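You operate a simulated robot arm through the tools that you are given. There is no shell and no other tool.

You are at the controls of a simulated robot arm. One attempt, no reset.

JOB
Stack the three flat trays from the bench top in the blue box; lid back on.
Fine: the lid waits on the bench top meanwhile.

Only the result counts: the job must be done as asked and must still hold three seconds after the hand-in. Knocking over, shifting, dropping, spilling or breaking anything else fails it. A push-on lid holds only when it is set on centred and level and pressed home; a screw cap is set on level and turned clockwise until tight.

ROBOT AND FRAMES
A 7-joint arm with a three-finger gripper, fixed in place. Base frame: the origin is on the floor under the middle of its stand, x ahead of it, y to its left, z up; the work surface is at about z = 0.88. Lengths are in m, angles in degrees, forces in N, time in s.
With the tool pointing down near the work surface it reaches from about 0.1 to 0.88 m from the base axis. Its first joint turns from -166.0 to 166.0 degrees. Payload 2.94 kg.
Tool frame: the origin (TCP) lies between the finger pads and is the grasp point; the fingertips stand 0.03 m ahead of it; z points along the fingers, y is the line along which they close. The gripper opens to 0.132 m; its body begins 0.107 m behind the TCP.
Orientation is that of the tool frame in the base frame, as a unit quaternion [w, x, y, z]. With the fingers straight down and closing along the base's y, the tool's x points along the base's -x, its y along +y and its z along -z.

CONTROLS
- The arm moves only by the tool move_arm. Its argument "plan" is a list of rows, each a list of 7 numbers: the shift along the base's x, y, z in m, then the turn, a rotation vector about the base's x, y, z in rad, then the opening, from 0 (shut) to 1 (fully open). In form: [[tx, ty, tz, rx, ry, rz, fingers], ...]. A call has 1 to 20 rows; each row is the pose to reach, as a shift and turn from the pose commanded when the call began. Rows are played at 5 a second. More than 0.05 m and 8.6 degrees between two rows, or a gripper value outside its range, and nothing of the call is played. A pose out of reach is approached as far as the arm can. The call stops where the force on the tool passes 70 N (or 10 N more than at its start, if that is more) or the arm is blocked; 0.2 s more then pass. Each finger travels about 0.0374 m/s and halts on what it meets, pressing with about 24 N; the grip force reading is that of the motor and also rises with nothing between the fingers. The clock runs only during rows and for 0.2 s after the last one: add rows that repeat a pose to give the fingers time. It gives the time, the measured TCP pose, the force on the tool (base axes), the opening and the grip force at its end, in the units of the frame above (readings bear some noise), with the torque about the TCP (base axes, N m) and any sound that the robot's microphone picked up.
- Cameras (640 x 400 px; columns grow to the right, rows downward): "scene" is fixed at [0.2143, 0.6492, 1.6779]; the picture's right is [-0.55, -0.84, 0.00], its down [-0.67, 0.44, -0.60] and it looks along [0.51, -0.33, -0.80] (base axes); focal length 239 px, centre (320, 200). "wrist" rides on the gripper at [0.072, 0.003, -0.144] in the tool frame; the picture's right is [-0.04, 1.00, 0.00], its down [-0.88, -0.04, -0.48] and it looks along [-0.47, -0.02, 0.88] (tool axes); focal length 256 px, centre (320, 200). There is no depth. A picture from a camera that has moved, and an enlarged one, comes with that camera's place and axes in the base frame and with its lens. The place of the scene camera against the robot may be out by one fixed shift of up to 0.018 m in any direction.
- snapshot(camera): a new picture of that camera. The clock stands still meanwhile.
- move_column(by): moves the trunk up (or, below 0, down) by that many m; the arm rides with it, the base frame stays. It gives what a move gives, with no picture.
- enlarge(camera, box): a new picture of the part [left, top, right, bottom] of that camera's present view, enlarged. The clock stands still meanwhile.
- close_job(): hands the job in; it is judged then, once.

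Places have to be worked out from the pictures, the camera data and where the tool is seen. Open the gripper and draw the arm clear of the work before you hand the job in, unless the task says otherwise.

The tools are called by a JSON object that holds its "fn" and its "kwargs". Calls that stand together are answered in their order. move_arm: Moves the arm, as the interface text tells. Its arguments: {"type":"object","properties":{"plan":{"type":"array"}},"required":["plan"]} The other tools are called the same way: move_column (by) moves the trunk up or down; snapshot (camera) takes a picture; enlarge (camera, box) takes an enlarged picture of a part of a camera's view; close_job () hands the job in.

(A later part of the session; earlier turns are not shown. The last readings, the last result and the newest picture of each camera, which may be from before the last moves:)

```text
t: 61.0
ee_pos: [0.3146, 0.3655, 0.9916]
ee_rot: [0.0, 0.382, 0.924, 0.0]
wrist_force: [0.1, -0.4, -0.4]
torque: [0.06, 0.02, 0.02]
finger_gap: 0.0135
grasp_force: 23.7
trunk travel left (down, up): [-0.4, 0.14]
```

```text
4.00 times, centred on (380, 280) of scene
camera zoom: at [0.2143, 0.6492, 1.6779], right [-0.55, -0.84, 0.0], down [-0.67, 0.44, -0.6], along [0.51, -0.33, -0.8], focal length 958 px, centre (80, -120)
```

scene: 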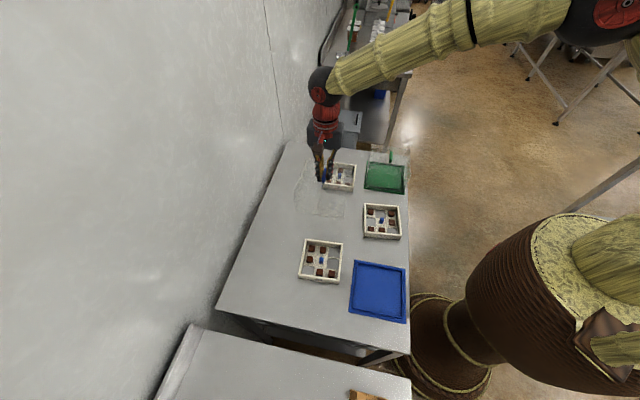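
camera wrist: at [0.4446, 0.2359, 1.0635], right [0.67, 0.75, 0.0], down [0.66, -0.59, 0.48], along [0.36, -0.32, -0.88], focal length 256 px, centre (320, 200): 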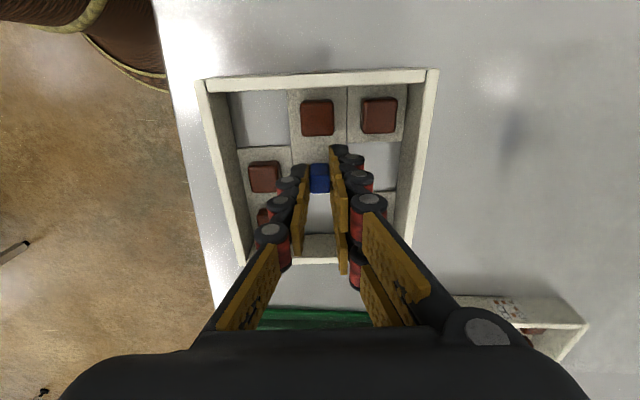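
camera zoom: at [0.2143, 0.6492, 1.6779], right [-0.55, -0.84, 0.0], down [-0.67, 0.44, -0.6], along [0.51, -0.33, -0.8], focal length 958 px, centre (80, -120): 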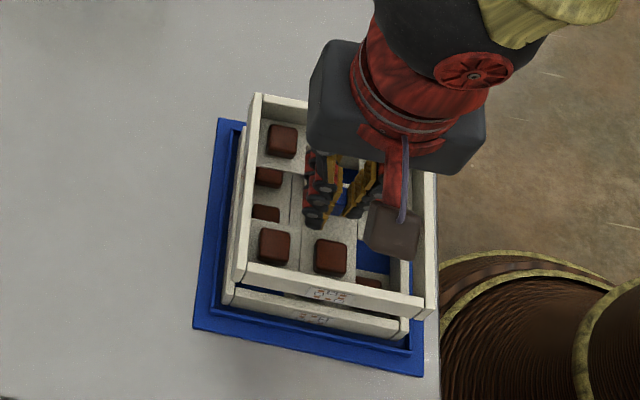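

Tray B hovers over tray A with the edges matching within about 1 mm. I lower it to just above tray A's rim.

{"fn": "move_arm", "kwargs": {"plan": [[-0.0003, 0.0003, -0.01, 0, 0, 0, 0.0], [-0.0003, 0.0003, -0.02, 0, 0, 0, 0.0], [-0.0003, 0.0003, -0.028, 0, 0, 0, 0.0], [-0.0003, 0.0003, -0.03, 0, 0, 0, 0.0], [-0.0003, 0.0003, -0.03, 0, 0, 0, 0.0]]}}

{"fn": "enlarge", "kwargs": {"camera": "wrist", "box": [160, 20, 480, 220]}}

{"fn": "enlarge", "kwargs": {"camera": "scene", "box": [330, 230, 430, 330]}}

```text
t: 62.2
ee_pos: [0.3143, 0.3654, 0.96]
ee_rot: [0.0, 0.383, 0.924, 0.0]
wrist_force: [0.1, -0.2, -2.3]
torque: [0.01, -0.03, 0.02]
finger_gap: 0.0133
grasp_force: 24.0
trunk travel left (down, up): [-0.4, 0.14]
```

```text
2.00 times, centred on (320, 120) of wrist
camera zoom: at [0.267, 0.4191, 1.1032], right [0.74, 0.68, 0.0], down [0.6, -0.65, 0.48], along [0.32, -0.35, -0.88], focal length 512 px, centre (320, 360)
```

zoom: 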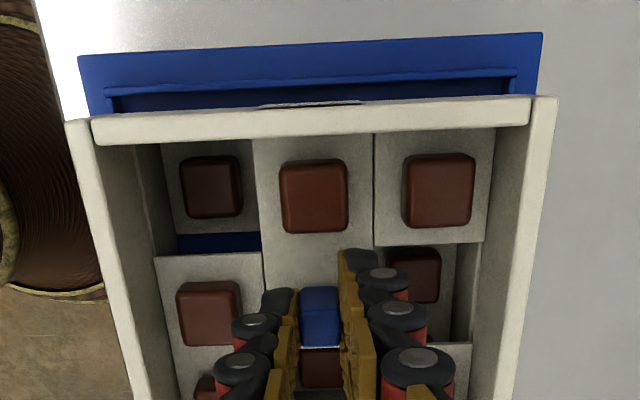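

```text
4.00 times, centred on (380, 280) of scene
camera zoom: at [0.2143, 0.6492, 1.6779], right [-0.55, -0.84, 0.0], down [-0.67, 0.44, -0.6], along [0.51, -0.33, -0.8], focal length 958 px, centre (80, -120)
```

zoom: 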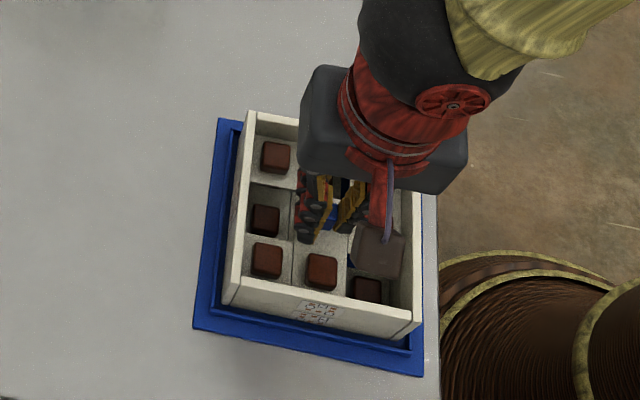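

{"fn": "move_arm", "kwargs": {"plan": [[0.0008, -0.0009, -0.001, 0, 0, 0, 0.0], [0.0008, -0.0009, -0.002, 0, 0, 0, 0.0], [0.0008, -0.0009, -0.003, 0, 0, 0, 0.0], [0.0008, -0.0009, -0.003, 0, 0, 0, 0.0]]}}

{"fn": "enlarge", "kwargs": {"camera": "wrist", "box": [160, 20, 480, 220]}}

```text
t: 63.2
ee_pos: [0.3144, 0.3639, 0.9573]
ee_rot: [0.0, 0.383, 0.924, 0.0]
wrist_force: [0.5, -0.8, 4.8]
torque: [-0.08, -0.07, -0.01]
finger_gap: 0.0131
grasp_force: 24.1
trunk travel left (down, up): [-0.4, 0.14]
```

```text
2.00 times, centred on (320, 120) of wrist
camera zoom: at [0.2675, 0.4179, 1.1004], right [0.74, 0.68, 0.0], down [0.59, -0.65, 0.48], along [0.32, -0.35, -0.88], focal length 512 px, centre (320, 360)
```

zoom: 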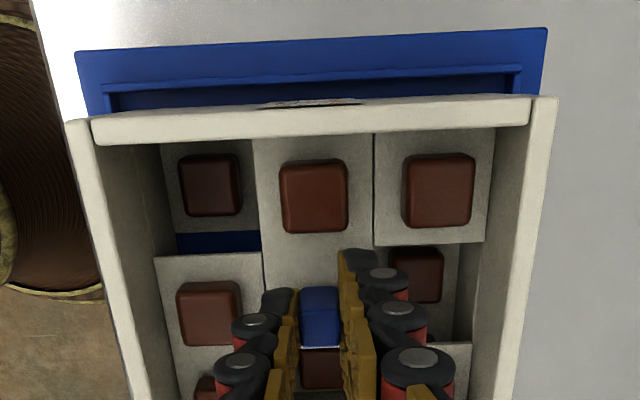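

Contact at TCP z≈0.9565, as expected for rim on rim. I press 1 mm more, ease off, release with the narrow gap, and rise.

{"fn": "move_arm", "kwargs": {"plan": [[0, 0, -0.001, 0, 0, 0, 0.0], [0, 0, -0.0005, 0, 0, 0, 0.0], [0, 0, 0, 0, 0, 0, 0.07], [0, 0, 0, 0, 0, 0, 0.136], [0, 0, 0, 0, 0, 0, 0.136], [0, 0, 0, 0, 0, 0, 0.136]]}}

{"fn": "enlarge", "kwargs": {"camera": "wrist", "box": [160, 20, 480, 220]}}

{"fn": "enlarge", "kwargs": {"camera": "scene", "box": [340, 240, 420, 320]}}

```text
t: 64.6
ee_pos: [0.315, 0.3635, 0.956]
ee_rot: [0.0, 0.383, 0.924, 0.0]
wrist_force: [0.8, -0.5, 0.1]
torque: [0.0, 0.02, 0.01]
finger_gap: 0.0179
grasp_force: 0.1
trunk travel left (down, up): [-0.4, 0.14]
```

```text
2.00 times, centred on (320, 120) of wrist
camera zoom: at [0.2672, 0.4171, 1.0993], right [0.74, 0.68, 0.0], down [0.6, -0.65, 0.48], along [0.32, -0.35, -0.88], focal length 512 px, centre (320, 360)
```

zoom: 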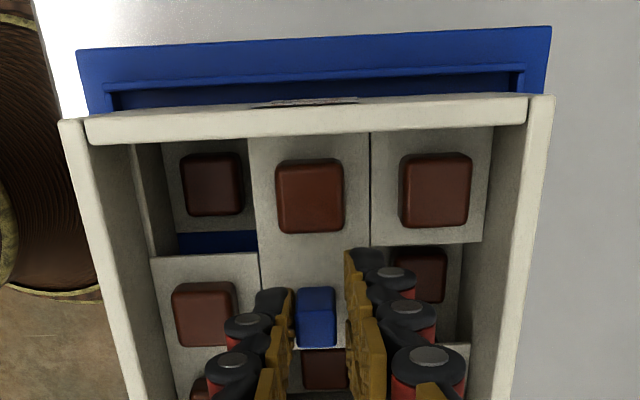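

```text
5.00 times, centred on (380, 280) of scene
camera zoom: at [0.2143, 0.6492, 1.6779], right [-0.55, -0.84, 0.0], down [-0.67, 0.44, -0.6], along [0.51, -0.33, -0.8], focal length 1197 px, centre (20, -200)
```

zoom: 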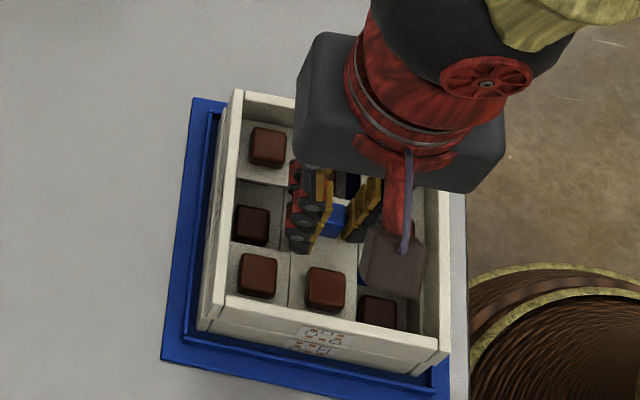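

After opening, tray B seems to have slid about 2 mm to the front. I rise to view the stack from above and judge the offset.

{"fn": "move_arm", "kwargs": {"plan": [[0, 0, 0.01, 0, 0, 0, 0.136], [0, 0, 0.025, 0, 0, 0, 0.136], [0, 0, 0.045, 0, 0, 0, 0.136], [0, 0, 0.07, 0, 0, 0, 0.136], [0, 0, 0.07, 0, 0, 0, 0.136]]}}

{"fn": "enlarge", "kwargs": {"camera": "wrist", "box": [220, 30, 420, 230]}}

{"fn": "enlarge", "kwargs": {"camera": "scene", "box": [340, 240, 420, 320]}}

```text
t: 65.8
ee_pos: [0.3146, 0.3639, 1.0278]
ee_rot: [0.0, 0.383, 0.924, 0.0]
wrist_force: [0.7, -0.1, 0.4]
torque: [-0.01, 0.01, -0.01]
finger_gap: 0.0181
grasp_force: 0.0
trunk travel left (down, up): [-0.4, 0.14]
```

```text
2.00 times, centred on (320, 130) of wrist
camera zoom: at [0.2671, 0.4181, 1.1701], right [0.74, 0.68, 0.0], down [0.6, -0.65, 0.48], along [0.32, -0.35, -0.88], focal length 512 px, centre (320, 340)
```

zoom: 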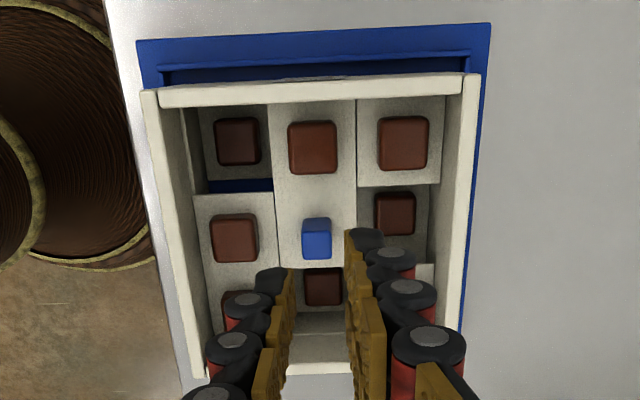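

```text
5.00 times, centred on (380, 280) of scene
camera zoom: at [0.2143, 0.6492, 1.6779], right [-0.55, -0.84, 0.0], down [-0.67, 0.44, -0.6], along [0.51, -0.33, -0.8], focal length 1197 px, centre (20, -200)
```

zoom: 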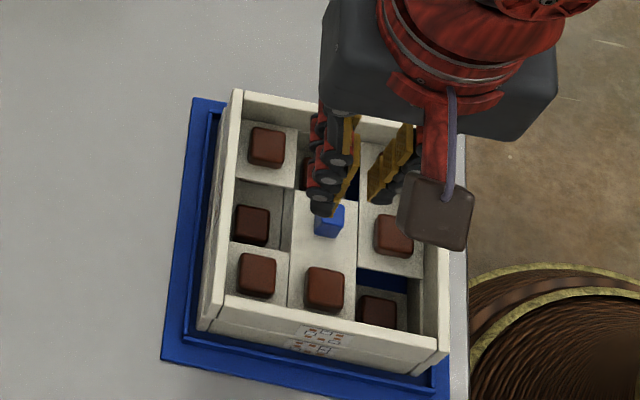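

{"fn": "enlarge", "kwargs": {"camera": "wrist", "box": [225, 60, 305, 130]}}

{"fn": "enlarge", "kwargs": {"camera": "wrist", "box": [350, 60, 420, 180]}}

{"fn": "enlarge", "kwargs": {"camera": "scene", "box": [358, 290, 408, 325]}}

```text
5.71 times, centred on (265, 95) of wrist
camera zoom: at [0.2671, 0.4181, 1.1701], right [0.74, 0.68, 0.0], down [0.6, -0.65, 0.48], along [0.32, -0.35, -0.88], focal length 1463 px, centre (634, 800)
```

zoom: 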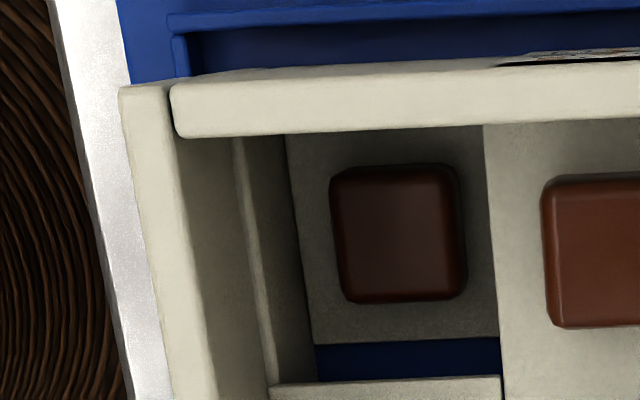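

```text
3.33 times, centred on (385, 120) of wrist
camera zoom: at [0.2671, 0.4181, 1.1701], right [0.74, 0.68, 0.0], down [0.6, -0.65, 0.48], along [0.32, -0.35, -0.88], focal length 853 px, centre (103, 467)
```

zoom: 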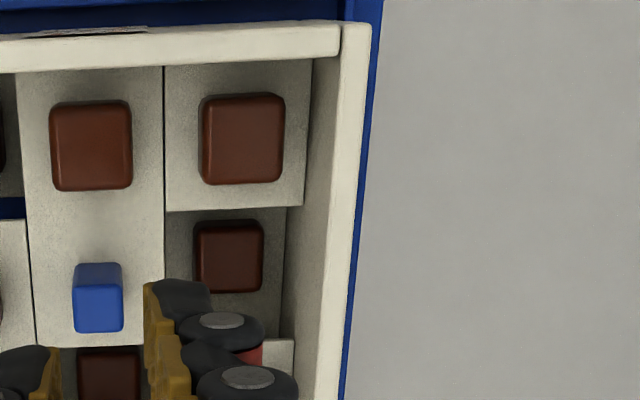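

```text
11.43 times, centred on (383, 308) of scene
camera zoom: at [0.2143, 0.6492, 1.6779], right [-0.55, -0.84, 0.0], down [-0.67, 0.44, -0.6], along [0.51, -0.33, -0.8], focal length 2736 px, centre (-400, -1029)
```

zoom: 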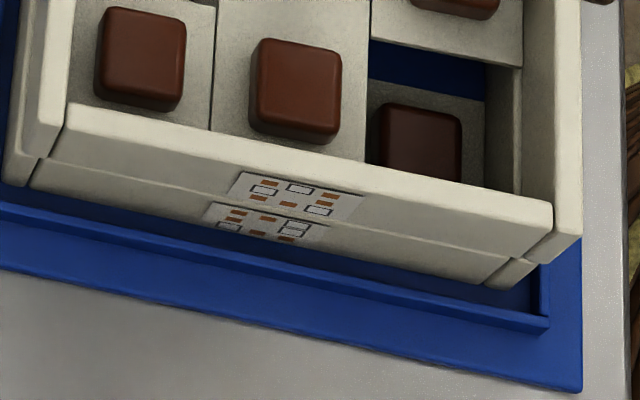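

A ledge of about 2 mm shows tray B sits roughly 1.8 mm too far to the front (-y of the tool) on tray A; in the other direction it matches. I lower around the knob again to nudge it back gently.

{"fn": "move_arm", "kwargs": {"plan": [[-0.0011, -0.0011, -0.02, 0, 0, 0, 0.15], [-0.0011, -0.0011, -0.04, 0, 0, 0, 0.15], [-0.0011, -0.0011, -0.055, 0, 0, 0, 0.15], [-0.0011, -0.0011, -0.055, 0, 0, 0, 0.15]]}}

{"fn": "enlarge", "kwargs": {"camera": "wrist", "box": [240, 110, 400, 220]}}

```text
t: 66.8
ee_pos: [0.3157, 0.363, 0.9702]
ee_rot: [-0.001, 0.382, 0.924, 0.0]
wrist_force: [-0.5, 0.3, -0.7]
torque: [0.03, 0.01, 0.01]
finger_gap: 0.0196
grasp_force: 0.1
trunk travel left (down, up): [-0.4, 0.14]
```

```text
3.64 times, centred on (320, 165) of wrist
camera zoom: at [0.2677, 0.4171, 1.1134], right [0.74, 0.68, 0.0], down [0.59, -0.65, 0.48], along [0.32, -0.35, -0.88], focal length 931 px, centre (320, 327)
```

zoom: 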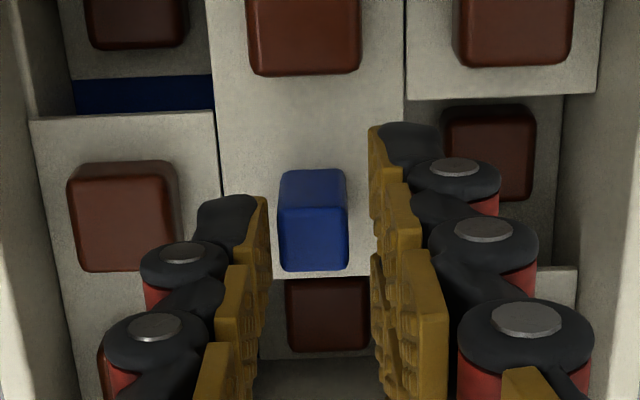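

{"fn": "move_arm", "kwargs": {"plan": [[0, 0, -0.005, 0, 0, 0, 0.15], [0, 0, -0.009, 0, 0, 0, 0.15], [0.0007, 0.0007, -0.009, 0, 0, 0, 0.15], [0.0014, 0.0014, -0.009, 0, 0, 0, 0.15], [0.0021, 0.0021, -0.009, 0, 0, 0, 0.15], [0.0021, 0.0021, -0.009, 0, 0, 0, 0.15]]}}

{"fn": "enlarge", "kwargs": {"camera": "wrist", "box": [225, 60, 305, 130]}}

{"fn": "enlarge", "kwargs": {"camera": "wrist", "box": [160, 20, 480, 220]}}

```text
t: 68.2
ee_pos: [0.3165, 0.3645, 0.9633]
ee_rot: [0.0, 0.382, 0.924, 0.001]
wrist_force: [-0.6, 0.4, 0.1]
torque: [-0.02, -0.01, 0.0]
finger_gap: 0.0203
grasp_force: 0.2
trunk travel left (down, up): [-0.4, 0.14]
```

```text
5.71 times, centred on (265, 95) of wrist
camera zoom: at [0.2695, 0.4184, 1.1059], right [0.74, 0.68, 0.0], down [0.6, -0.65, 0.48], along [0.32, -0.35, -0.88], focal length 1463 px, centre (634, 800)
```

zoom: 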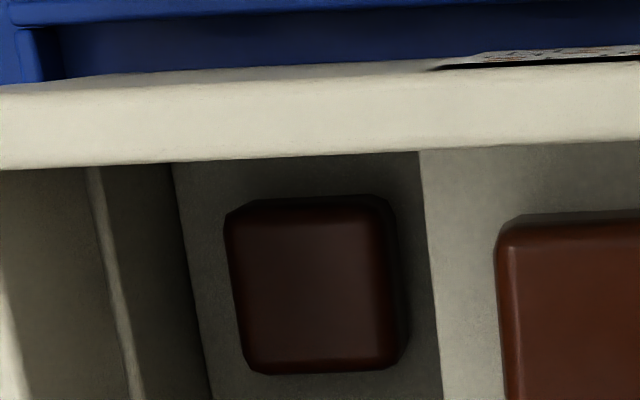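

```text
2.00 times, centred on (320, 120) of wrist
camera zoom: at [0.2695, 0.4184, 1.1059], right [0.74, 0.68, 0.0], down [0.6, -0.65, 0.48], along [0.32, -0.35, -0.88], focal length 512 px, centre (320, 360)
```

zoom: 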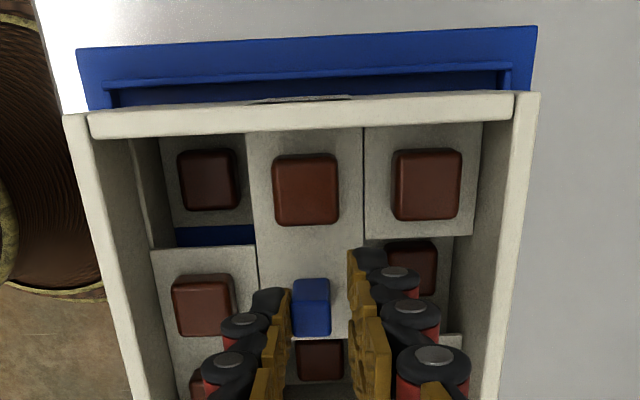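

The nudge works: the ledge shrank from about 2.2 to 1.3 mm. I push about 1.3 mm further.

{"fn": "move_arm", "kwargs": {"plan": [[0.0005, 0.0005, 0, 0, 0, 0, 0.15], [0.001, 0.001, 0, 0, 0, 0, 0.15], [0.001, 0.001, 0, 0, 0, 0, 0.15]]}}

{"fn": "enlarge", "kwargs": {"camera": "wrist", "box": [225, 60, 305, 130]}}

{"fn": "enlarge", "kwargs": {"camera": "wrist", "box": [160, 20, 480, 220]}}

```text
t: 69.0
ee_pos: [0.3174, 0.3678, 0.9611]
ee_rot: [0.001, 0.382, 0.924, 0.001]
wrist_force: [-0.2, -0.6, -0.4]
torque: [0.01, 0.01, -0.01]
finger_gap: 0.0202
grasp_force: 0.1
trunk travel left (down, up): [-0.4, 0.14]
```

```text
5.71 times, centred on (265, 95) of wrist
camera zoom: at [0.27, 0.4203, 1.1052], right [0.74, 0.68, 0.0], down [0.6, -0.65, 0.48], along [0.32, -0.35, -0.88], focal length 1463 px, centre (634, 800)
```

zoom: 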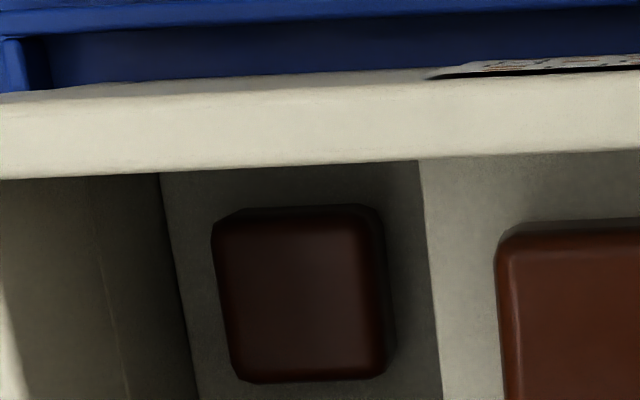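

```text
2.00 times, centred on (320, 120) of wrist
camera zoom: at [0.27, 0.4203, 1.1052], right [0.74, 0.68, 0.0], down [0.6, -0.65, 0.48], along [0.32, -0.35, -0.88], focal length 512 px, centre (320, 360)
```

zoom: 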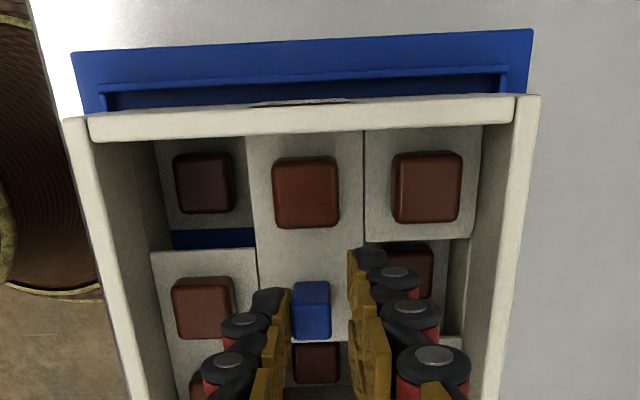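

Tray B is now flush with tray A. I back the finger off the knob, rise, and travel high to tray C (knob about 0.768, 0.190, turned about 4°).

{"fn": "move_arm", "kwargs": {"plan": [[-0.001, -0.001, 0, 0, 0, 0, 0.15], [-0.001, -0.001, 0.01, 0, 0, 0, 0.15], [-0.001, -0.001, 0.03, 0, 0, 0, 0.15], [-0.001, -0.001, 0.06, 0, 0, 0, 0.2], [-0.001, -0.001, 0.1, 0, 0, 0, 0.3], [0.02, -0.008, 0.13, 0, 0, 0, 0.3], [0.06, -0.024, 0.13, 0, 0, 0.01, 0.3], [0.1, -0.04, 0.13, 0, 0, 0.02, 0.3], [0.14, -0.055, 0.13, 0, 0, 0.03, 0.3], [0.18, -0.07, 0.13, 0, 0, 0.035, 0.3], [0.22, -0.086, 0.13, 0, 0, 0.04, 0.3], [0.26, -0.102, 0.13, 0, 0, 0.045, 0.3], [0.3, -0.118, 0.13, 0, 0, 0.05, 0.3], [0.34, -0.133, 0.13, 0, 0, 0.055, 0.3], [0.38, -0.149, 0.13, 0, 0, 0.06, 0.3], [0.42, -0.165, 0.13, 0, 0, 0.065, 0.3], [0.4485, -0.1757, 0.13, 0, 0, 0.07, 0.3], [0.4485, -0.1757, 0.13, 0, 0, 0.07, 0.3], [0.4485, -0.1757, 0.13, 0, 0, 0.07, 0.3]]}}

{"fn": "snapshot", "kwargs": {"camera": "wrist"}}

{"fn": "snapshot", "kwargs": {"camera": "scene"}}

```text
t: 73.0
ee_pos: [0.7668, 0.1901, 1.0955]
ee_rot: [0.0, 0.35, 0.937, 0.0]
wrist_force: [0.7, 0.9, -0.3]
torque: [-0.01, -0.01, 0.01]
finger_gap: 0.0396
grasp_force: 0.1
trunk travel left (down, up): [-0.4, 0.14]
```

```text
taken
camera wrist: at [0.7161, 0.2406, 1.2385], right [0.69, 0.73, 0.0], down [0.64, -0.6, 0.48], along [0.34, -0.33, -0.88], focal length 256 px, centre (320, 200)
```

wrist: 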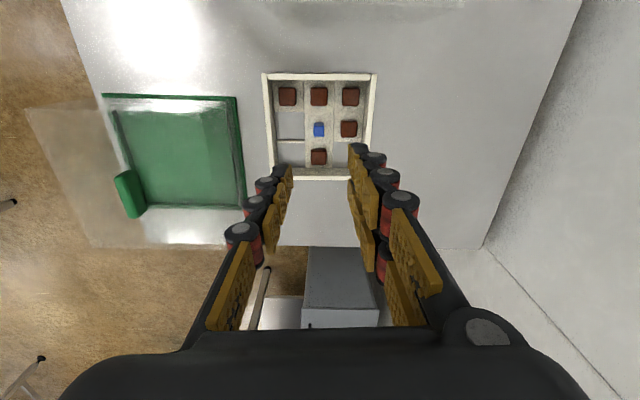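

```text
taken
```

scene: 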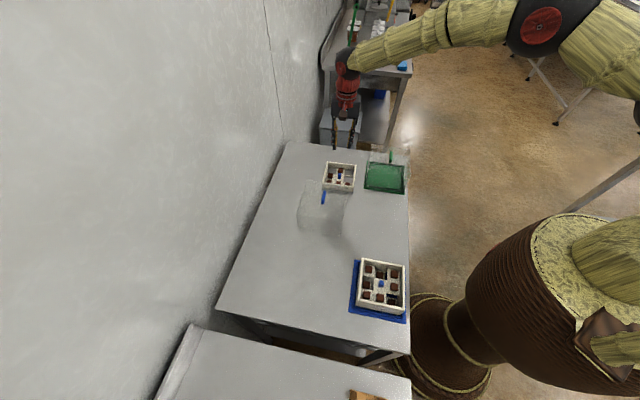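

{"fn": "enlarge", "kwargs": {"camera": "wrist", "box": [240, 60, 400, 160]}}

```text
4.00 times, centred on (320, 110) of wrist
camera zoom: at [0.7161, 0.2406, 1.2385], right [0.69, 0.73, 0.0], down [0.64, -0.6, 0.48], along [0.34, -0.33, -0.88], focal length 1024 px, centre (320, 560)
```

zoom: 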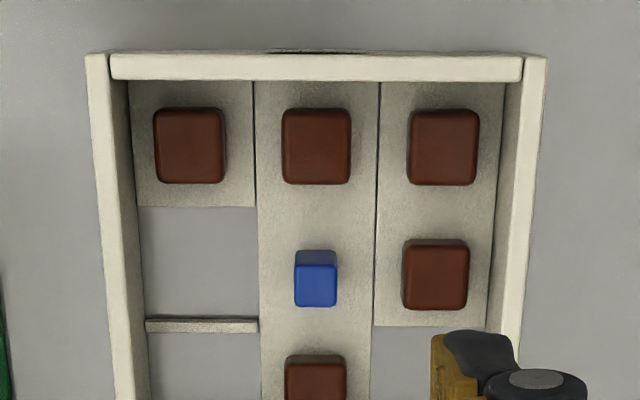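

Tray C is turned -2.5° against the tool and its knob is at tool (-5.9, -1.6) mm. I correct, narrow the fingers and go down to just above its rim.

{"fn": "move_arm", "kwargs": {"plan": [[0.0035, -0.0051, -0.02, 0, 0, -0.022, 0.25], [0.0035, -0.0051, -0.05, 0, 0, -0.044, 0.2], [0.0035, -0.0051, -0.085, 0, 0, -0.044, 0.16], [0.0035, -0.0051, -0.115, 0, 0, -0.044, 0.145], [0.0035, -0.0051, -0.138, 0, 0, -0.044, 0.145], [0.0035, -0.0051, -0.138, 0, 0, -0.044, 0.145], [0.0035, -0.0051, -0.138, 0, 0, -0.044, 0.145]]}}

{"fn": "enlarge", "kwargs": {"camera": "wrist", "box": [220, 60, 420, 210]}}

{"fn": "enlarge", "kwargs": {"camera": "scene", "box": [290, 140, 420, 230]}}

```text
t: 74.6
ee_pos: [0.771, 0.1887, 0.9536]
ee_rot: [0.001, 0.371, 0.929, 0.0]
wrist_force: [-0.2, -0.7, 0.6]
torque: [-0.02, 0.0, -0.01]
finger_gap: 0.0191
grasp_force: 0.1
trunk travel left (down, up): [-0.4, 0.14]
```

```text
2.67 times, centred on (320, 135) of wrist
camera zoom: at [0.7218, 0.2413, 1.0974], right [0.72, 0.7, 0.0], down [0.61, -0.63, 0.48], along [0.33, -0.34, -0.88], focal length 683 px, centre (320, 373)
```

zoom: 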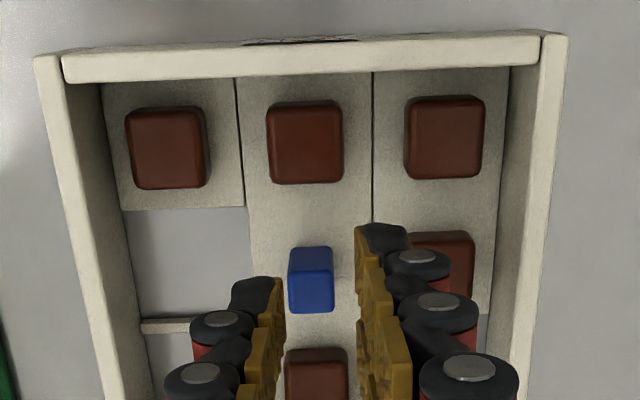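

```text
4.44 times, centred on (355, 185) of scene
camera zoom: at [0.2143, 0.6492, 1.6779], right [-0.55, -0.84, 0.0], down [-0.67, 0.44, -0.6], along [0.51, -0.33, -0.8], focal length 1064 px, centre (164, 267)
```

zoom: 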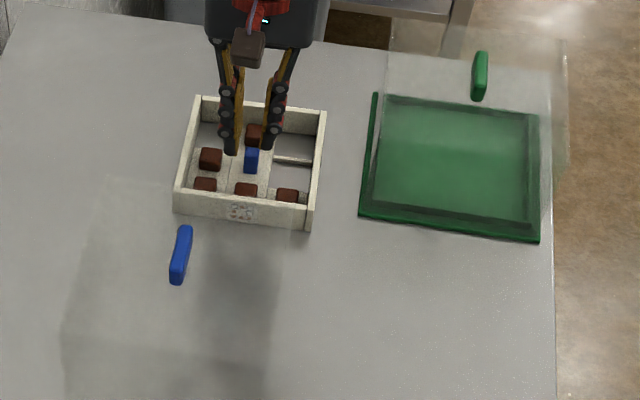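

{"fn": "move_arm", "kwargs": {"plan": [[0.0006, -0.0044, 0, 0, 0, 0, 0.136], [0.0006, -0.0044, -0.005, 0, 0, 0, 0.136], [0.0006, -0.0044, -0.01, 0, 0, 0, 0.136], [0.0006, -0.0044, -0.0145, 0, 0, 0, 0.136], [0.0006, -0.0044, -0.0145, 0, 0, 0, 0.136]]}}

{"fn": "enlarge", "kwargs": {"camera": "wrist", "box": [240, 110, 400, 220]}}

```text
t: 75.8
ee_pos: [0.7707, 0.1809, 0.9409]
ee_rot: [0.0, 0.37, 0.929, 0.0]
wrist_force: [0.8, -1.2, -0.2]
torque: [-0.01, -0.01, -0.01]
finger_gap: 0.0181
grasp_force: 0.0
trunk travel left (down, up): [-0.4, 0.14]
```

```text
3.64 times, centred on (320, 165) of wrist
camera zoom: at [0.7214, 0.2333, 1.0833], right [0.72, 0.7, 0.0], down [0.61, -0.63, 0.48], along [0.33, -0.34, -0.88], focal length 931 px, centre (320, 327)
```

zoom: 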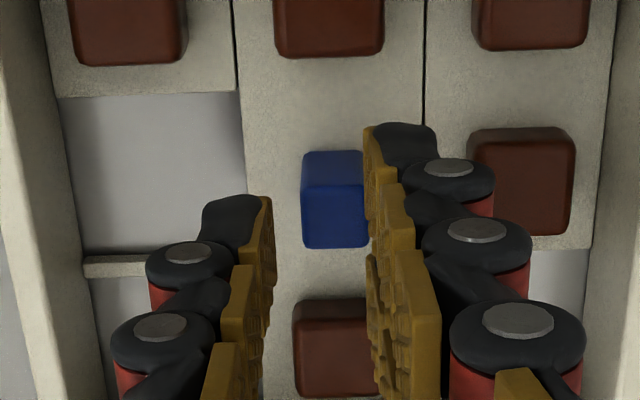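

The arm overshot by 3-4 mm; the knob is now at tool (+1.4, +3.2) mm. I correct at the same height and check again.

{"fn": "move_arm", "kwargs": {"plan": [[0.0006, 0.0016, 0, 0, 0, 0, 0.136], [0.0012, 0.0033, 0, 0, 0, 0, 0.136], [0.0012, 0.0033, 0, 0, 0, 0, 0.136], [0.0012, 0.0033, 0, 0, 0, 0, 0.136]]}}

{"fn": "enlarge", "kwargs": {"camera": "wrist", "box": [240, 110, 400, 220]}}

```text
t: 76.8
ee_pos: [0.7716, 0.183, 0.9398]
ee_rot: [-0.001, 0.37, 0.929, -0.001]
wrist_force: [0.5, -0.1, -0.3]
torque: [0.01, 0.0, 0.03]
finger_gap: 0.018
grasp_force: 0.0
trunk travel left (down, up): [-0.4, 0.14]
```

```text
3.64 times, centred on (320, 165) of wrist
camera zoom: at [0.7222, 0.2364, 1.0832], right [0.72, 0.7, 0.0], down [0.61, -0.63, 0.48], along [0.33, -0.34, -0.88], focal length 931 px, centre (320, 327)
```

zoom: 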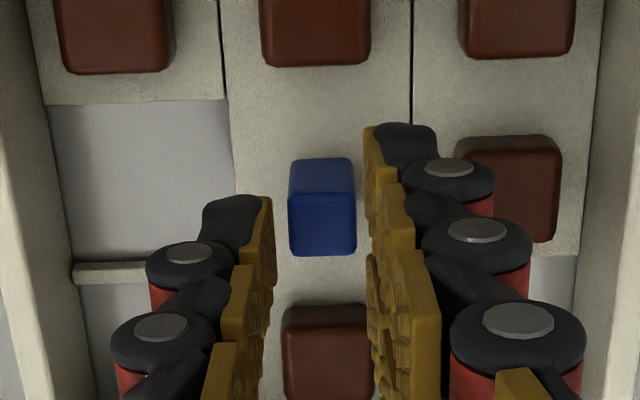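

Centred within 0.5 mm. I go down 19.5 mm around the knob.

{"fn": "move_arm", "kwargs": {"plan": [[0, 0, -0.005, 0, 0, 0, 0.136], [0, 0, -0.01, 0, 0, 0, 0.136], [0, 0, -0.015, 0, 0, 0, 0.136], [0, 0, -0.02, 0, 0, 0, 0.136], [0, 0, -0.02, 0, 0, 0, 0.136]]}}

{"fn": "enlarge", "kwargs": {"camera": "wrist", "box": [240, 110, 400, 220]}}

```text
t: 78.0
ee_pos: [0.7715, 0.1842, 0.9204]
ee_rot: [0.0, 0.371, 0.929, 0.0]
wrist_force: [-0.7, 0.2, 0.3]
torque: [0.02, -0.02, -0.01]
finger_gap: 0.0181
grasp_force: 0.0
trunk travel left (down, up): [-0.4, 0.14]
```

```text
3.64 times, centred on (320, 165) of wrist
camera zoom: at [0.7215, 0.2364, 1.0634], right [0.72, 0.7, 0.0], down [0.61, -0.63, 0.48], along [0.33, -0.34, -0.88], focal length 931 px, centre (320, 327)
```

zoom: 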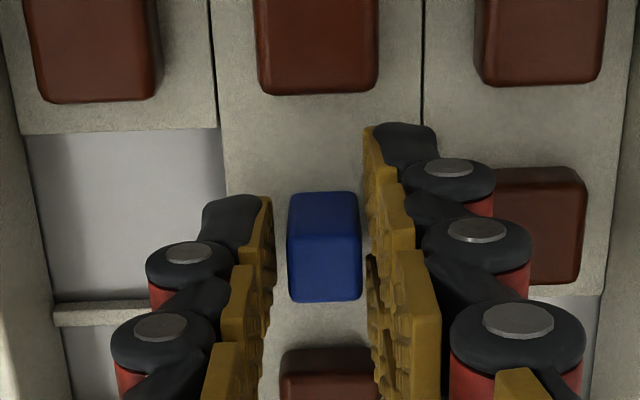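

TCP z≈0.9194, same as for the other trays. I close on the knob and lift a little.

{"fn": "move_arm", "kwargs": {"plan": [[0, 0, 0, 0, 0, 0, 0.07], [0, 0, 0, 0, 0, 0, 0.0], [0, 0, 0, 0, 0, 0, 0.0], [0, 0, 0, 0, 0, 0, 0.0], [0, 0, 0, 0, 0, 0, 0.0], [0, 0, 0.005, 0, 0, 0, 0.0], [0, 0, 0.015, 0, 0, 0, 0.0], [0, 0, 0.03, 0, 0, 0, 0.0], [0, 0, 0.05, 0, 0, 0, 0.0], [0, 0, 0.05, 0, 0, 0, 0.0]]}}

{"fn": "enlarge", "kwargs": {"camera": "wrist", "box": [160, 50, 480, 250]}}

{"fn": "enlarge", "kwargs": {"camera": "scene", "box": [290, 140, 420, 230]}}

```text
t: 80.2
ee_pos: [0.7703, 0.1842, 0.9708]
ee_rot: [-0.001, 0.37, 0.929, -0.001]
wrist_force: [0.1, -0.5, -1.4]
torque: [0.0, -0.02, -0.04]
finger_gap: 0.0131
grasp_force: 24.1
trunk travel left (down, up): [-0.4, 0.14]
```

```text
2.00 times, centred on (320, 150) of wrist
camera zoom: at [0.7214, 0.2373, 1.1141], right [0.72, 0.7, 0.0], down [0.61, -0.63, 0.48], along [0.33, -0.34, -0.88], focal length 512 px, centre (320, 300)
```

zoom: 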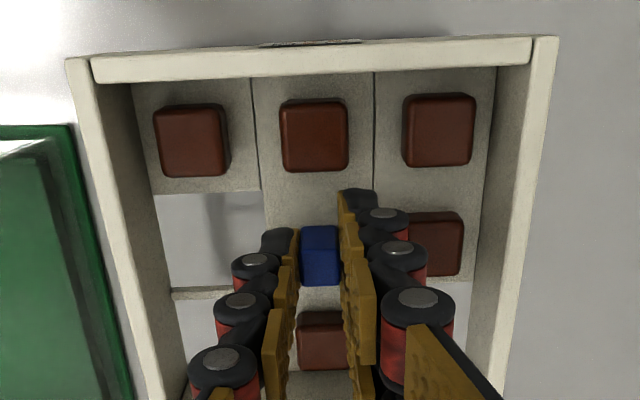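

```text
4.44 times, centred on (355, 185) of scene
camera zoom: at [0.2143, 0.6492, 1.6779], right [-0.55, -0.84, 0.0], down [-0.67, 0.44, -0.6], along [0.51, -0.33, -0.8], focal length 1064 px, centre (164, 267)
```

zoom: 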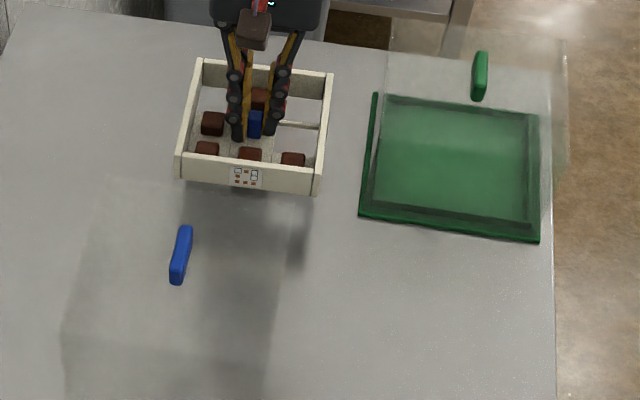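

Tray C is gripped with exactly tray B's placement in the tool. I rise and carry it, well above the parked lid, over the stack (target TCP 0.3166, 0.3651).

{"fn": "move_arm", "kwargs": {"plan": [[0, 0, 0.03, 0, 0, 0, 0.0], [0, 0, 0.07, 0, 0, 0, 0.0], [0, 0, 0.11, 0, 0, 0, 0.0], [-0.02, 0.008, 0.125, 0, 0, 0, 0.0], [-0.06, 0.024, 0.125, 0, 0, -0.003, 0.0], [-0.1, 0.04, 0.125, 0, 0, -0.006, 0.0], [-0.14, 0.056, 0.125, 0, 0, -0.01, 0.0], [-0.18, 0.072, 0.125, 0, 0, -0.014, 0.0], [-0.22, 0.088, 0.125, 0, 0, -0.018, 0.0], [-0.26, 0.103, 0.125, 0, 0, -0.022, 0.0], [-0.3, 0.119, 0.125, 0, 0, -0.026, 0.0], [-0.34, 0.135, 0.125, 0, 0, -0.026, 0.0], [-0.38, 0.15, 0.125, 0, 0, -0.026, 0.0], [-0.415, 0.164, 0.125, 0, 0, -0.026, 0.0], [-0.44, 0.174, 0.125, 0, 0, -0.026, 0.0], [-0.4557, 0.1801, 0.11, 0, 0, -0.026, 0.0], [-0.4557, 0.1801, 0.08, 0, 0, -0.026, 0.0], [-0.4557, 0.1801, 0.055, 0, 0, -0.026, 0.0], [-0.4557, 0.1801, 0.055, 0, 0, -0.026, 0.0], [-0.4557, 0.1801, 0.055, 0, 0, -0.026, 0.0]]}}

{"fn": "enlarge", "kwargs": {"camera": "wrist", "box": [160, 20, 480, 220]}}

{"fn": "enlarge", "kwargs": {"camera": "scene", "box": [330, 230, 430, 330]}}

```text
t: 84.4
ee_pos: [0.3136, 0.363, 1.0234]
ee_rot: [0.0, 0.383, 0.924, 0.001]
wrist_force: [-0.1, 0.6, -1.8]
torque: [-0.02, -0.01, 0.02]
finger_gap: 0.0136
grasp_force: 24.0
trunk travel left (down, up): [-0.4, 0.14]
```

```text
2.00 times, centred on (320, 120) of wrist
camera zoom: at [0.2663, 0.4174, 1.1671], right [0.74, 0.68, 0.0], down [0.6, -0.65, 0.48], along [0.32, -0.35, -0.88], focal length 512 px, centre (320, 360)
```

zoom: 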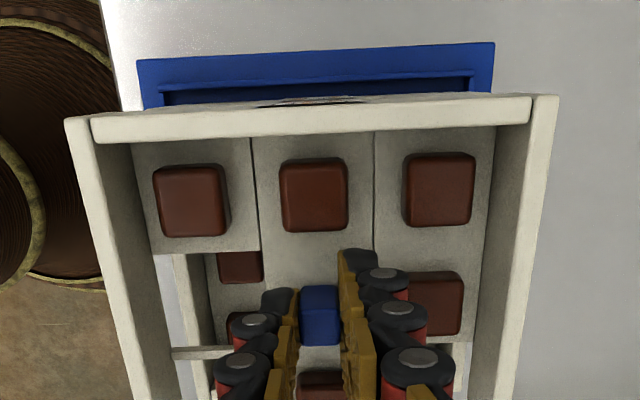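

```text
4.00 times, centred on (380, 280) of scene
camera zoom: at [0.2143, 0.6492, 1.6779], right [-0.55, -0.84, 0.0], down [-0.67, 0.44, -0.6], along [0.51, -0.33, -0.8], focal length 958 px, centre (80, -120)
```

zoom: 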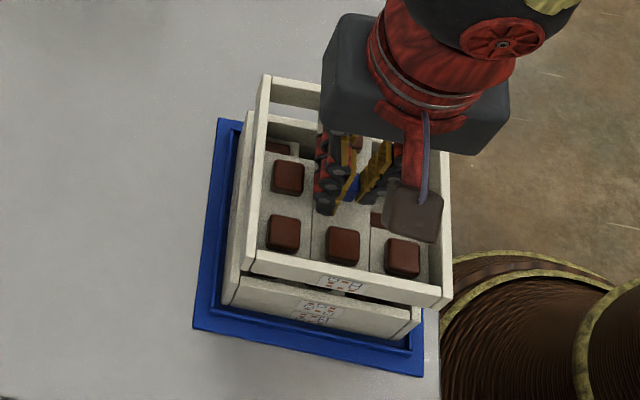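

The tray is 1.6 mm to the front of the target; I correct and lower to just above the stack.

{"fn": "move_arm", "kwargs": {"plan": [[0.0015, 0.0007, -0.005, 0, 0, 0, 0.0], [0.0015, 0.0007, -0.015, 0, 0, 0, 0.0], [0.0015, 0.0007, -0.024, 0, 0, 0, 0.0], [0.0015, 0.0007, -0.029, 0, 0, 0, 0.0], [0.0015, 0.0007, -0.029, 0, 0, 0, 0.0], [0.0015, 0.0007, -0.029, 0, 0, 0, 0.0]]}}

{"fn": "enlarge", "kwargs": {"camera": "wrist", "box": [160, 20, 480, 220]}}

{"fn": "enlarge", "kwargs": {"camera": "wrist", "box": [220, 120, 320, 220]}}

{"fn": "enlarge", "kwargs": {"camera": "scene", "box": [340, 260, 420, 330]}}

```text
t: 85.8
ee_pos: [0.3166, 0.3631, 0.995]
ee_rot: [0.0, 0.383, 0.924, -0.001]
wrist_force: [0.5, -0.7, -1.5]
torque: [0.0, 0.02, 0.03]
finger_gap: 0.0134
grasp_force: 23.2
trunk travel left (down, up): [-0.4, 0.14]
```

```text
2.00 times, centred on (320, 120) of wrist
camera zoom: at [0.2691, 0.4176, 1.1389], right [0.74, 0.68, 0.0], down [0.6, -0.65, 0.48], along [0.32, -0.35, -0.88], focal length 512 px, centre (320, 360)
```

zoom: 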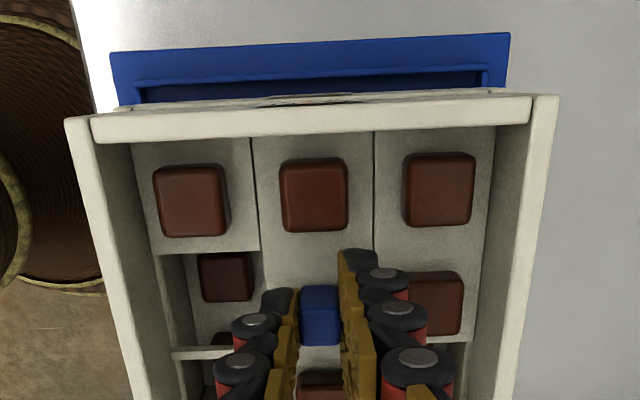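

```text
4.00 times, centred on (270, 170) of wrist
camera zoom: at [0.2691, 0.4176, 1.1389], right [0.74, 0.68, 0.0], down [0.6, -0.65, 0.48], along [0.32, -0.35, -0.88], focal length 1024 px, centre (520, 320)
```

zoom: 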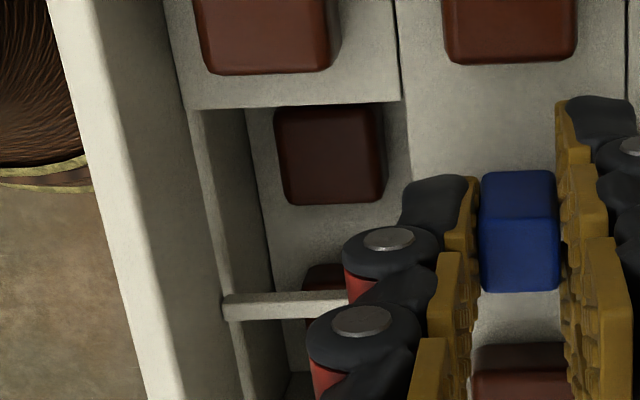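

```text
5.71 times, centred on (380, 295) of scene
camera zoom: at [0.2143, 0.6492, 1.6779], right [-0.55, -0.84, 0.0], down [-0.67, 0.44, -0.6], along [0.51, -0.33, -0.8], focal length 1368 px, centre (-23, -343)
```

zoom: 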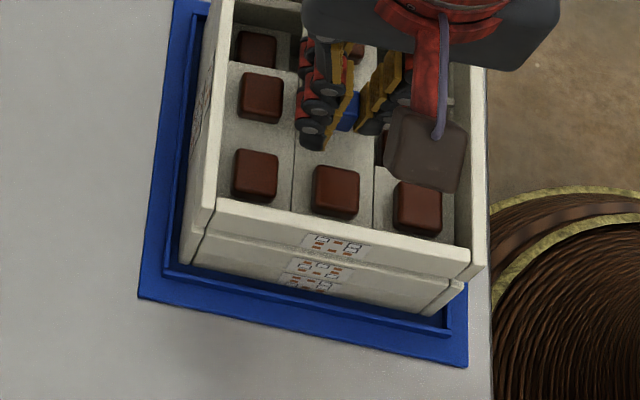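

Tray B's near rim peeks out about 2 mm beyond tray C's, so C must move about 1.6 mm towards tool +x. I correct that and lower by 3 mm.

{"fn": "move_arm", "kwargs": {"plan": [[-0.0008, 0.0004, 0, 0, 0, 0, 0.0], [-0.0015, 0.0007, 0, 0, 0, 0, 0.0], [-0.0015, 0.0007, -0.0015, 0, 0, 0, 0.0], [-0.0015, 0.0007, -0.0025, 0, 0, 0, 0.0], [-0.0015, 0.0007, -0.0025, 0, 0, 0, 0.0]]}}

{"fn": "enlarge", "kwargs": {"camera": "wrist", "box": [160, 20, 480, 220]}}

{"fn": "enlarge", "kwargs": {"camera": "wrist", "box": [200, 50, 300, 110]}}

```text
t: 87.0
ee_pos: [0.3156, 0.3651, 0.9922]
ee_rot: [0.001, 0.383, 0.924, 0.0]
wrist_force: [-0.4, 0.2, -1.4]
torque: [0.0, -0.01, 0.03]
finger_gap: 0.0135
grasp_force: 23.8
trunk travel left (down, up): [-0.4, 0.14]
```

```text
2.00 times, centred on (320, 120) of wrist
camera zoom: at [0.268, 0.4189, 1.1363], right [0.74, 0.68, 0.0], down [0.6, -0.65, 0.48], along [0.32, -0.35, -0.88], focal length 512 px, centre (320, 360)
```

zoom: 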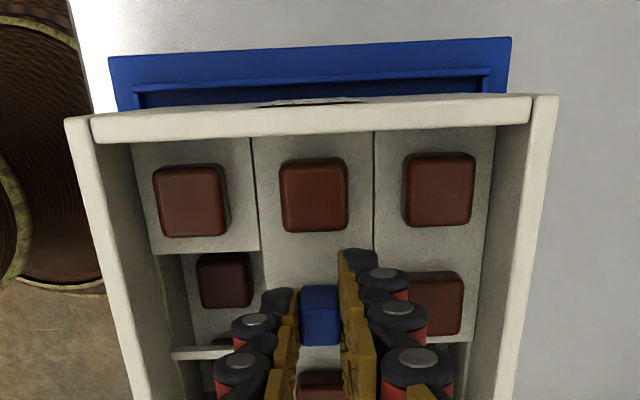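

```text
6.40 times, centred on (250, 80) of wrist
camera zoom: at [0.268, 0.4189, 1.1363], right [0.74, 0.68, 0.0], down [0.6, -0.65, 0.48], along [0.32, -0.35, -0.88], focal length 1638 px, centre (768, 968)
```

zoom: 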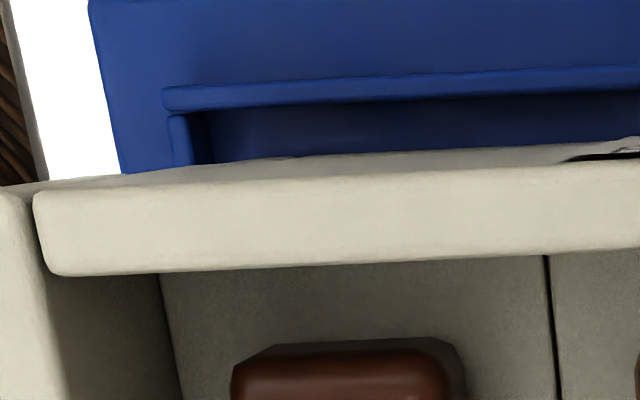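

Aligned within about 0.7 mm. I lower to contact in small steps.

{"fn": "move_arm", "kwargs": {"plan": [[0, 0, -0.001, 0, 0, 0, 0.0], [0, 0, -0.002, 0, 0, 0, 0.0], [0, 0, -0.003, 0, 0, 0, 0.0], [0, 0, -0.003, 0, 0, 0, 0.0]]}}

```text
t: 88.0
ee_pos: [0.3151, 0.3661, 0.9908]
ee_rot: [-0.001, 0.382, 0.924, -0.001]
wrist_force: [-0.4, -0.6, -1.0]
torque: [0.01, 0.01, 0.0]
finger_gap: 0.0134
grasp_force: 24.2
trunk travel left (down, up): [-0.4, 0.14]
```

{"fn": "move_arm", "kwargs": {"plan": [[0, 0, -0.001, 0, 0, 0, 0.0], [0, 0, -0.002, 0, 0, 0, 0.0], [0, 0, -0.002, 0, 0, 0, 0.0]]}}

{"fn": "enlarge", "kwargs": {"camera": "wrist", "box": [160, 20, 480, 220]}}

{"fn": "enlarge", "kwargs": {"camera": "scene", "box": [340, 260, 420, 330]}}

```text
t: 88.8
ee_pos: [0.3159, 0.3668, 0.9886]
ee_rot: [0.0, 0.383, 0.924, 0.0]
wrist_force: [0.6, -1.4, 0.3]
torque: [0.02, -0.01, 0.03]
finger_gap: 0.0134
grasp_force: 24.1
trunk travel left (down, up): [-0.4, 0.14]
```

```text
2.00 times, centred on (320, 120) of wrist
camera zoom: at [0.2681, 0.4196, 1.1323], right [0.74, 0.68, 0.0], down [0.6, -0.65, 0.48], along [0.32, -0.35, -0.88], focal length 512 px, centre (320, 360)
```

zoom: 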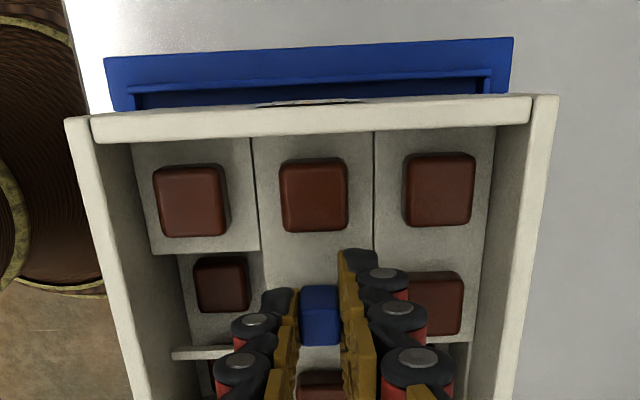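

```text
5.71 times, centred on (380, 295) of scene
camera zoom: at [0.2143, 0.6492, 1.6779], right [-0.55, -0.84, 0.0], down [-0.67, 0.44, -0.6], along [0.51, -0.33, -0.8], focal length 1368 px, centre (-23, -343)
```

zoom: 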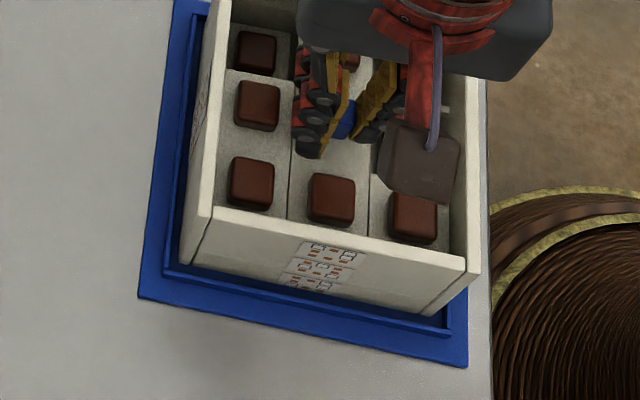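

Just touching now at TCP z≈0.9885. I shift 1 mm back towards -y, press down about 1.5 mm to hold the tray by friction, then open.

{"fn": "move_arm", "kwargs": {"plan": [[-0.0007, -0.0007, 0, 0, 0, 0, 0.0], [-0.0007, -0.0007, -0.001, 0, 0, 0, 0.0], [-0.0007, -0.0007, -0.0015, 0, 0, 0, 0.0], [-0.0007, -0.0007, -0.0015, 0, 0, 0, 0.0]]}}

{"fn": "enlarge", "kwargs": {"camera": "wrist", "box": [160, 20, 480, 220]}}

```text
t: 89.8
ee_pos: [0.3158, 0.3661, 0.9886]
ee_rot: [0.0, 0.383, 0.924, 0.001]
wrist_force: [1.4, -0.6, 19.7]
torque: [-0.07, -0.04, 0.03]
finger_gap: 0.0134
grasp_force: 23.9
trunk travel left (down, up): [-0.4, 0.14]
```

```text
2.00 times, centred on (320, 120) of wrist
camera zoom: at [0.2672, 0.4193, 1.1315], right [0.74, 0.68, 0.0], down [0.59, -0.65, 0.48], along [0.32, -0.35, -0.88], focal length 512 px, centre (320, 360)
```

zoom: 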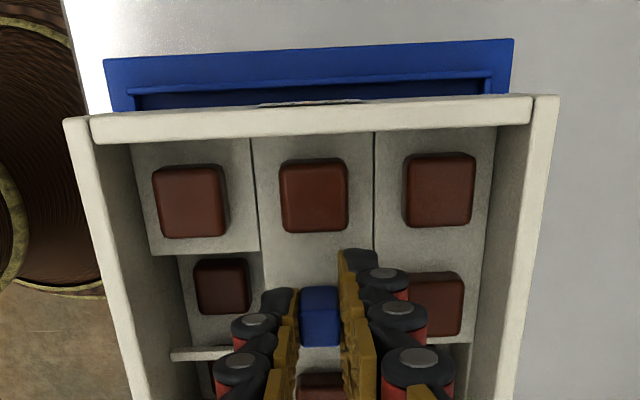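

{"fn": "move_arm", "kwargs": {"plan": [[0, 0, 0, 0, 0, 0, 0.08], [0, 0, 0, 0, 0, 0, 0.11], [0, 0, 0, 0, 0, 0, 0.136], [0, 0, 0, 0, 0, 0, 0.136], [0, 0, 0, 0, 0, 0, 0.136]]}}

{"fn": "enlarge", "kwargs": {"camera": "wrist", "box": [160, 20, 480, 220]}}

{"fn": "enlarge", "kwargs": {"camera": "wrist", "box": [220, 120, 320, 220]}}

```text
t: 91.0
ee_pos: [0.3153, 0.3658, 0.9876]
ee_rot: [0.0, 0.382, 0.924, 0.0]
wrist_force: [0.3, -0.7, 0.8]
torque: [0.02, -0.01, 0.0]
finger_gap: 0.018
grasp_force: 0.1
trunk travel left (down, up): [-0.4, 0.14]
```

```text
2.00 times, centred on (320, 120) of wrist
camera zoom: at [0.2671, 0.4194, 1.1302], right [0.74, 0.68, 0.0], down [0.6, -0.65, 0.48], along [0.32, -0.35, -0.88], focal length 512 px, centre (320, 360)
```

zoom: 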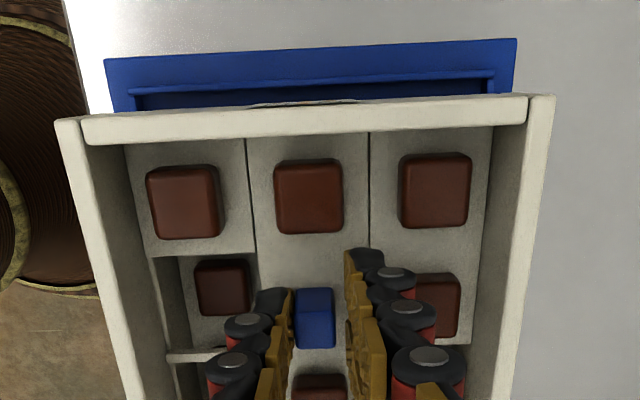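

```text
4.00 times, centred on (270, 170) of wrist
camera zoom: at [0.2671, 0.4194, 1.1302], right [0.74, 0.68, 0.0], down [0.6, -0.65, 0.48], along [0.32, -0.35, -0.88], focal length 1024 px, centre (520, 320)
```

zoom: 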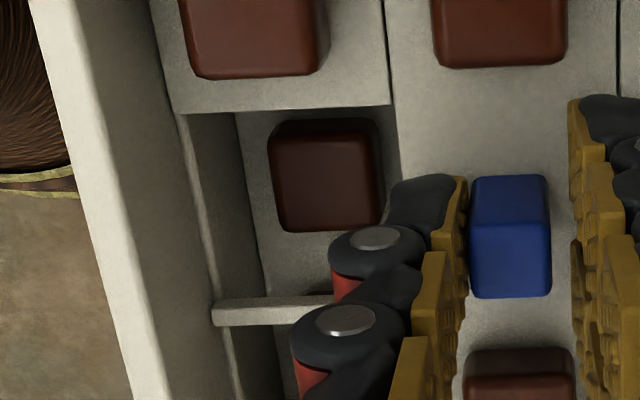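

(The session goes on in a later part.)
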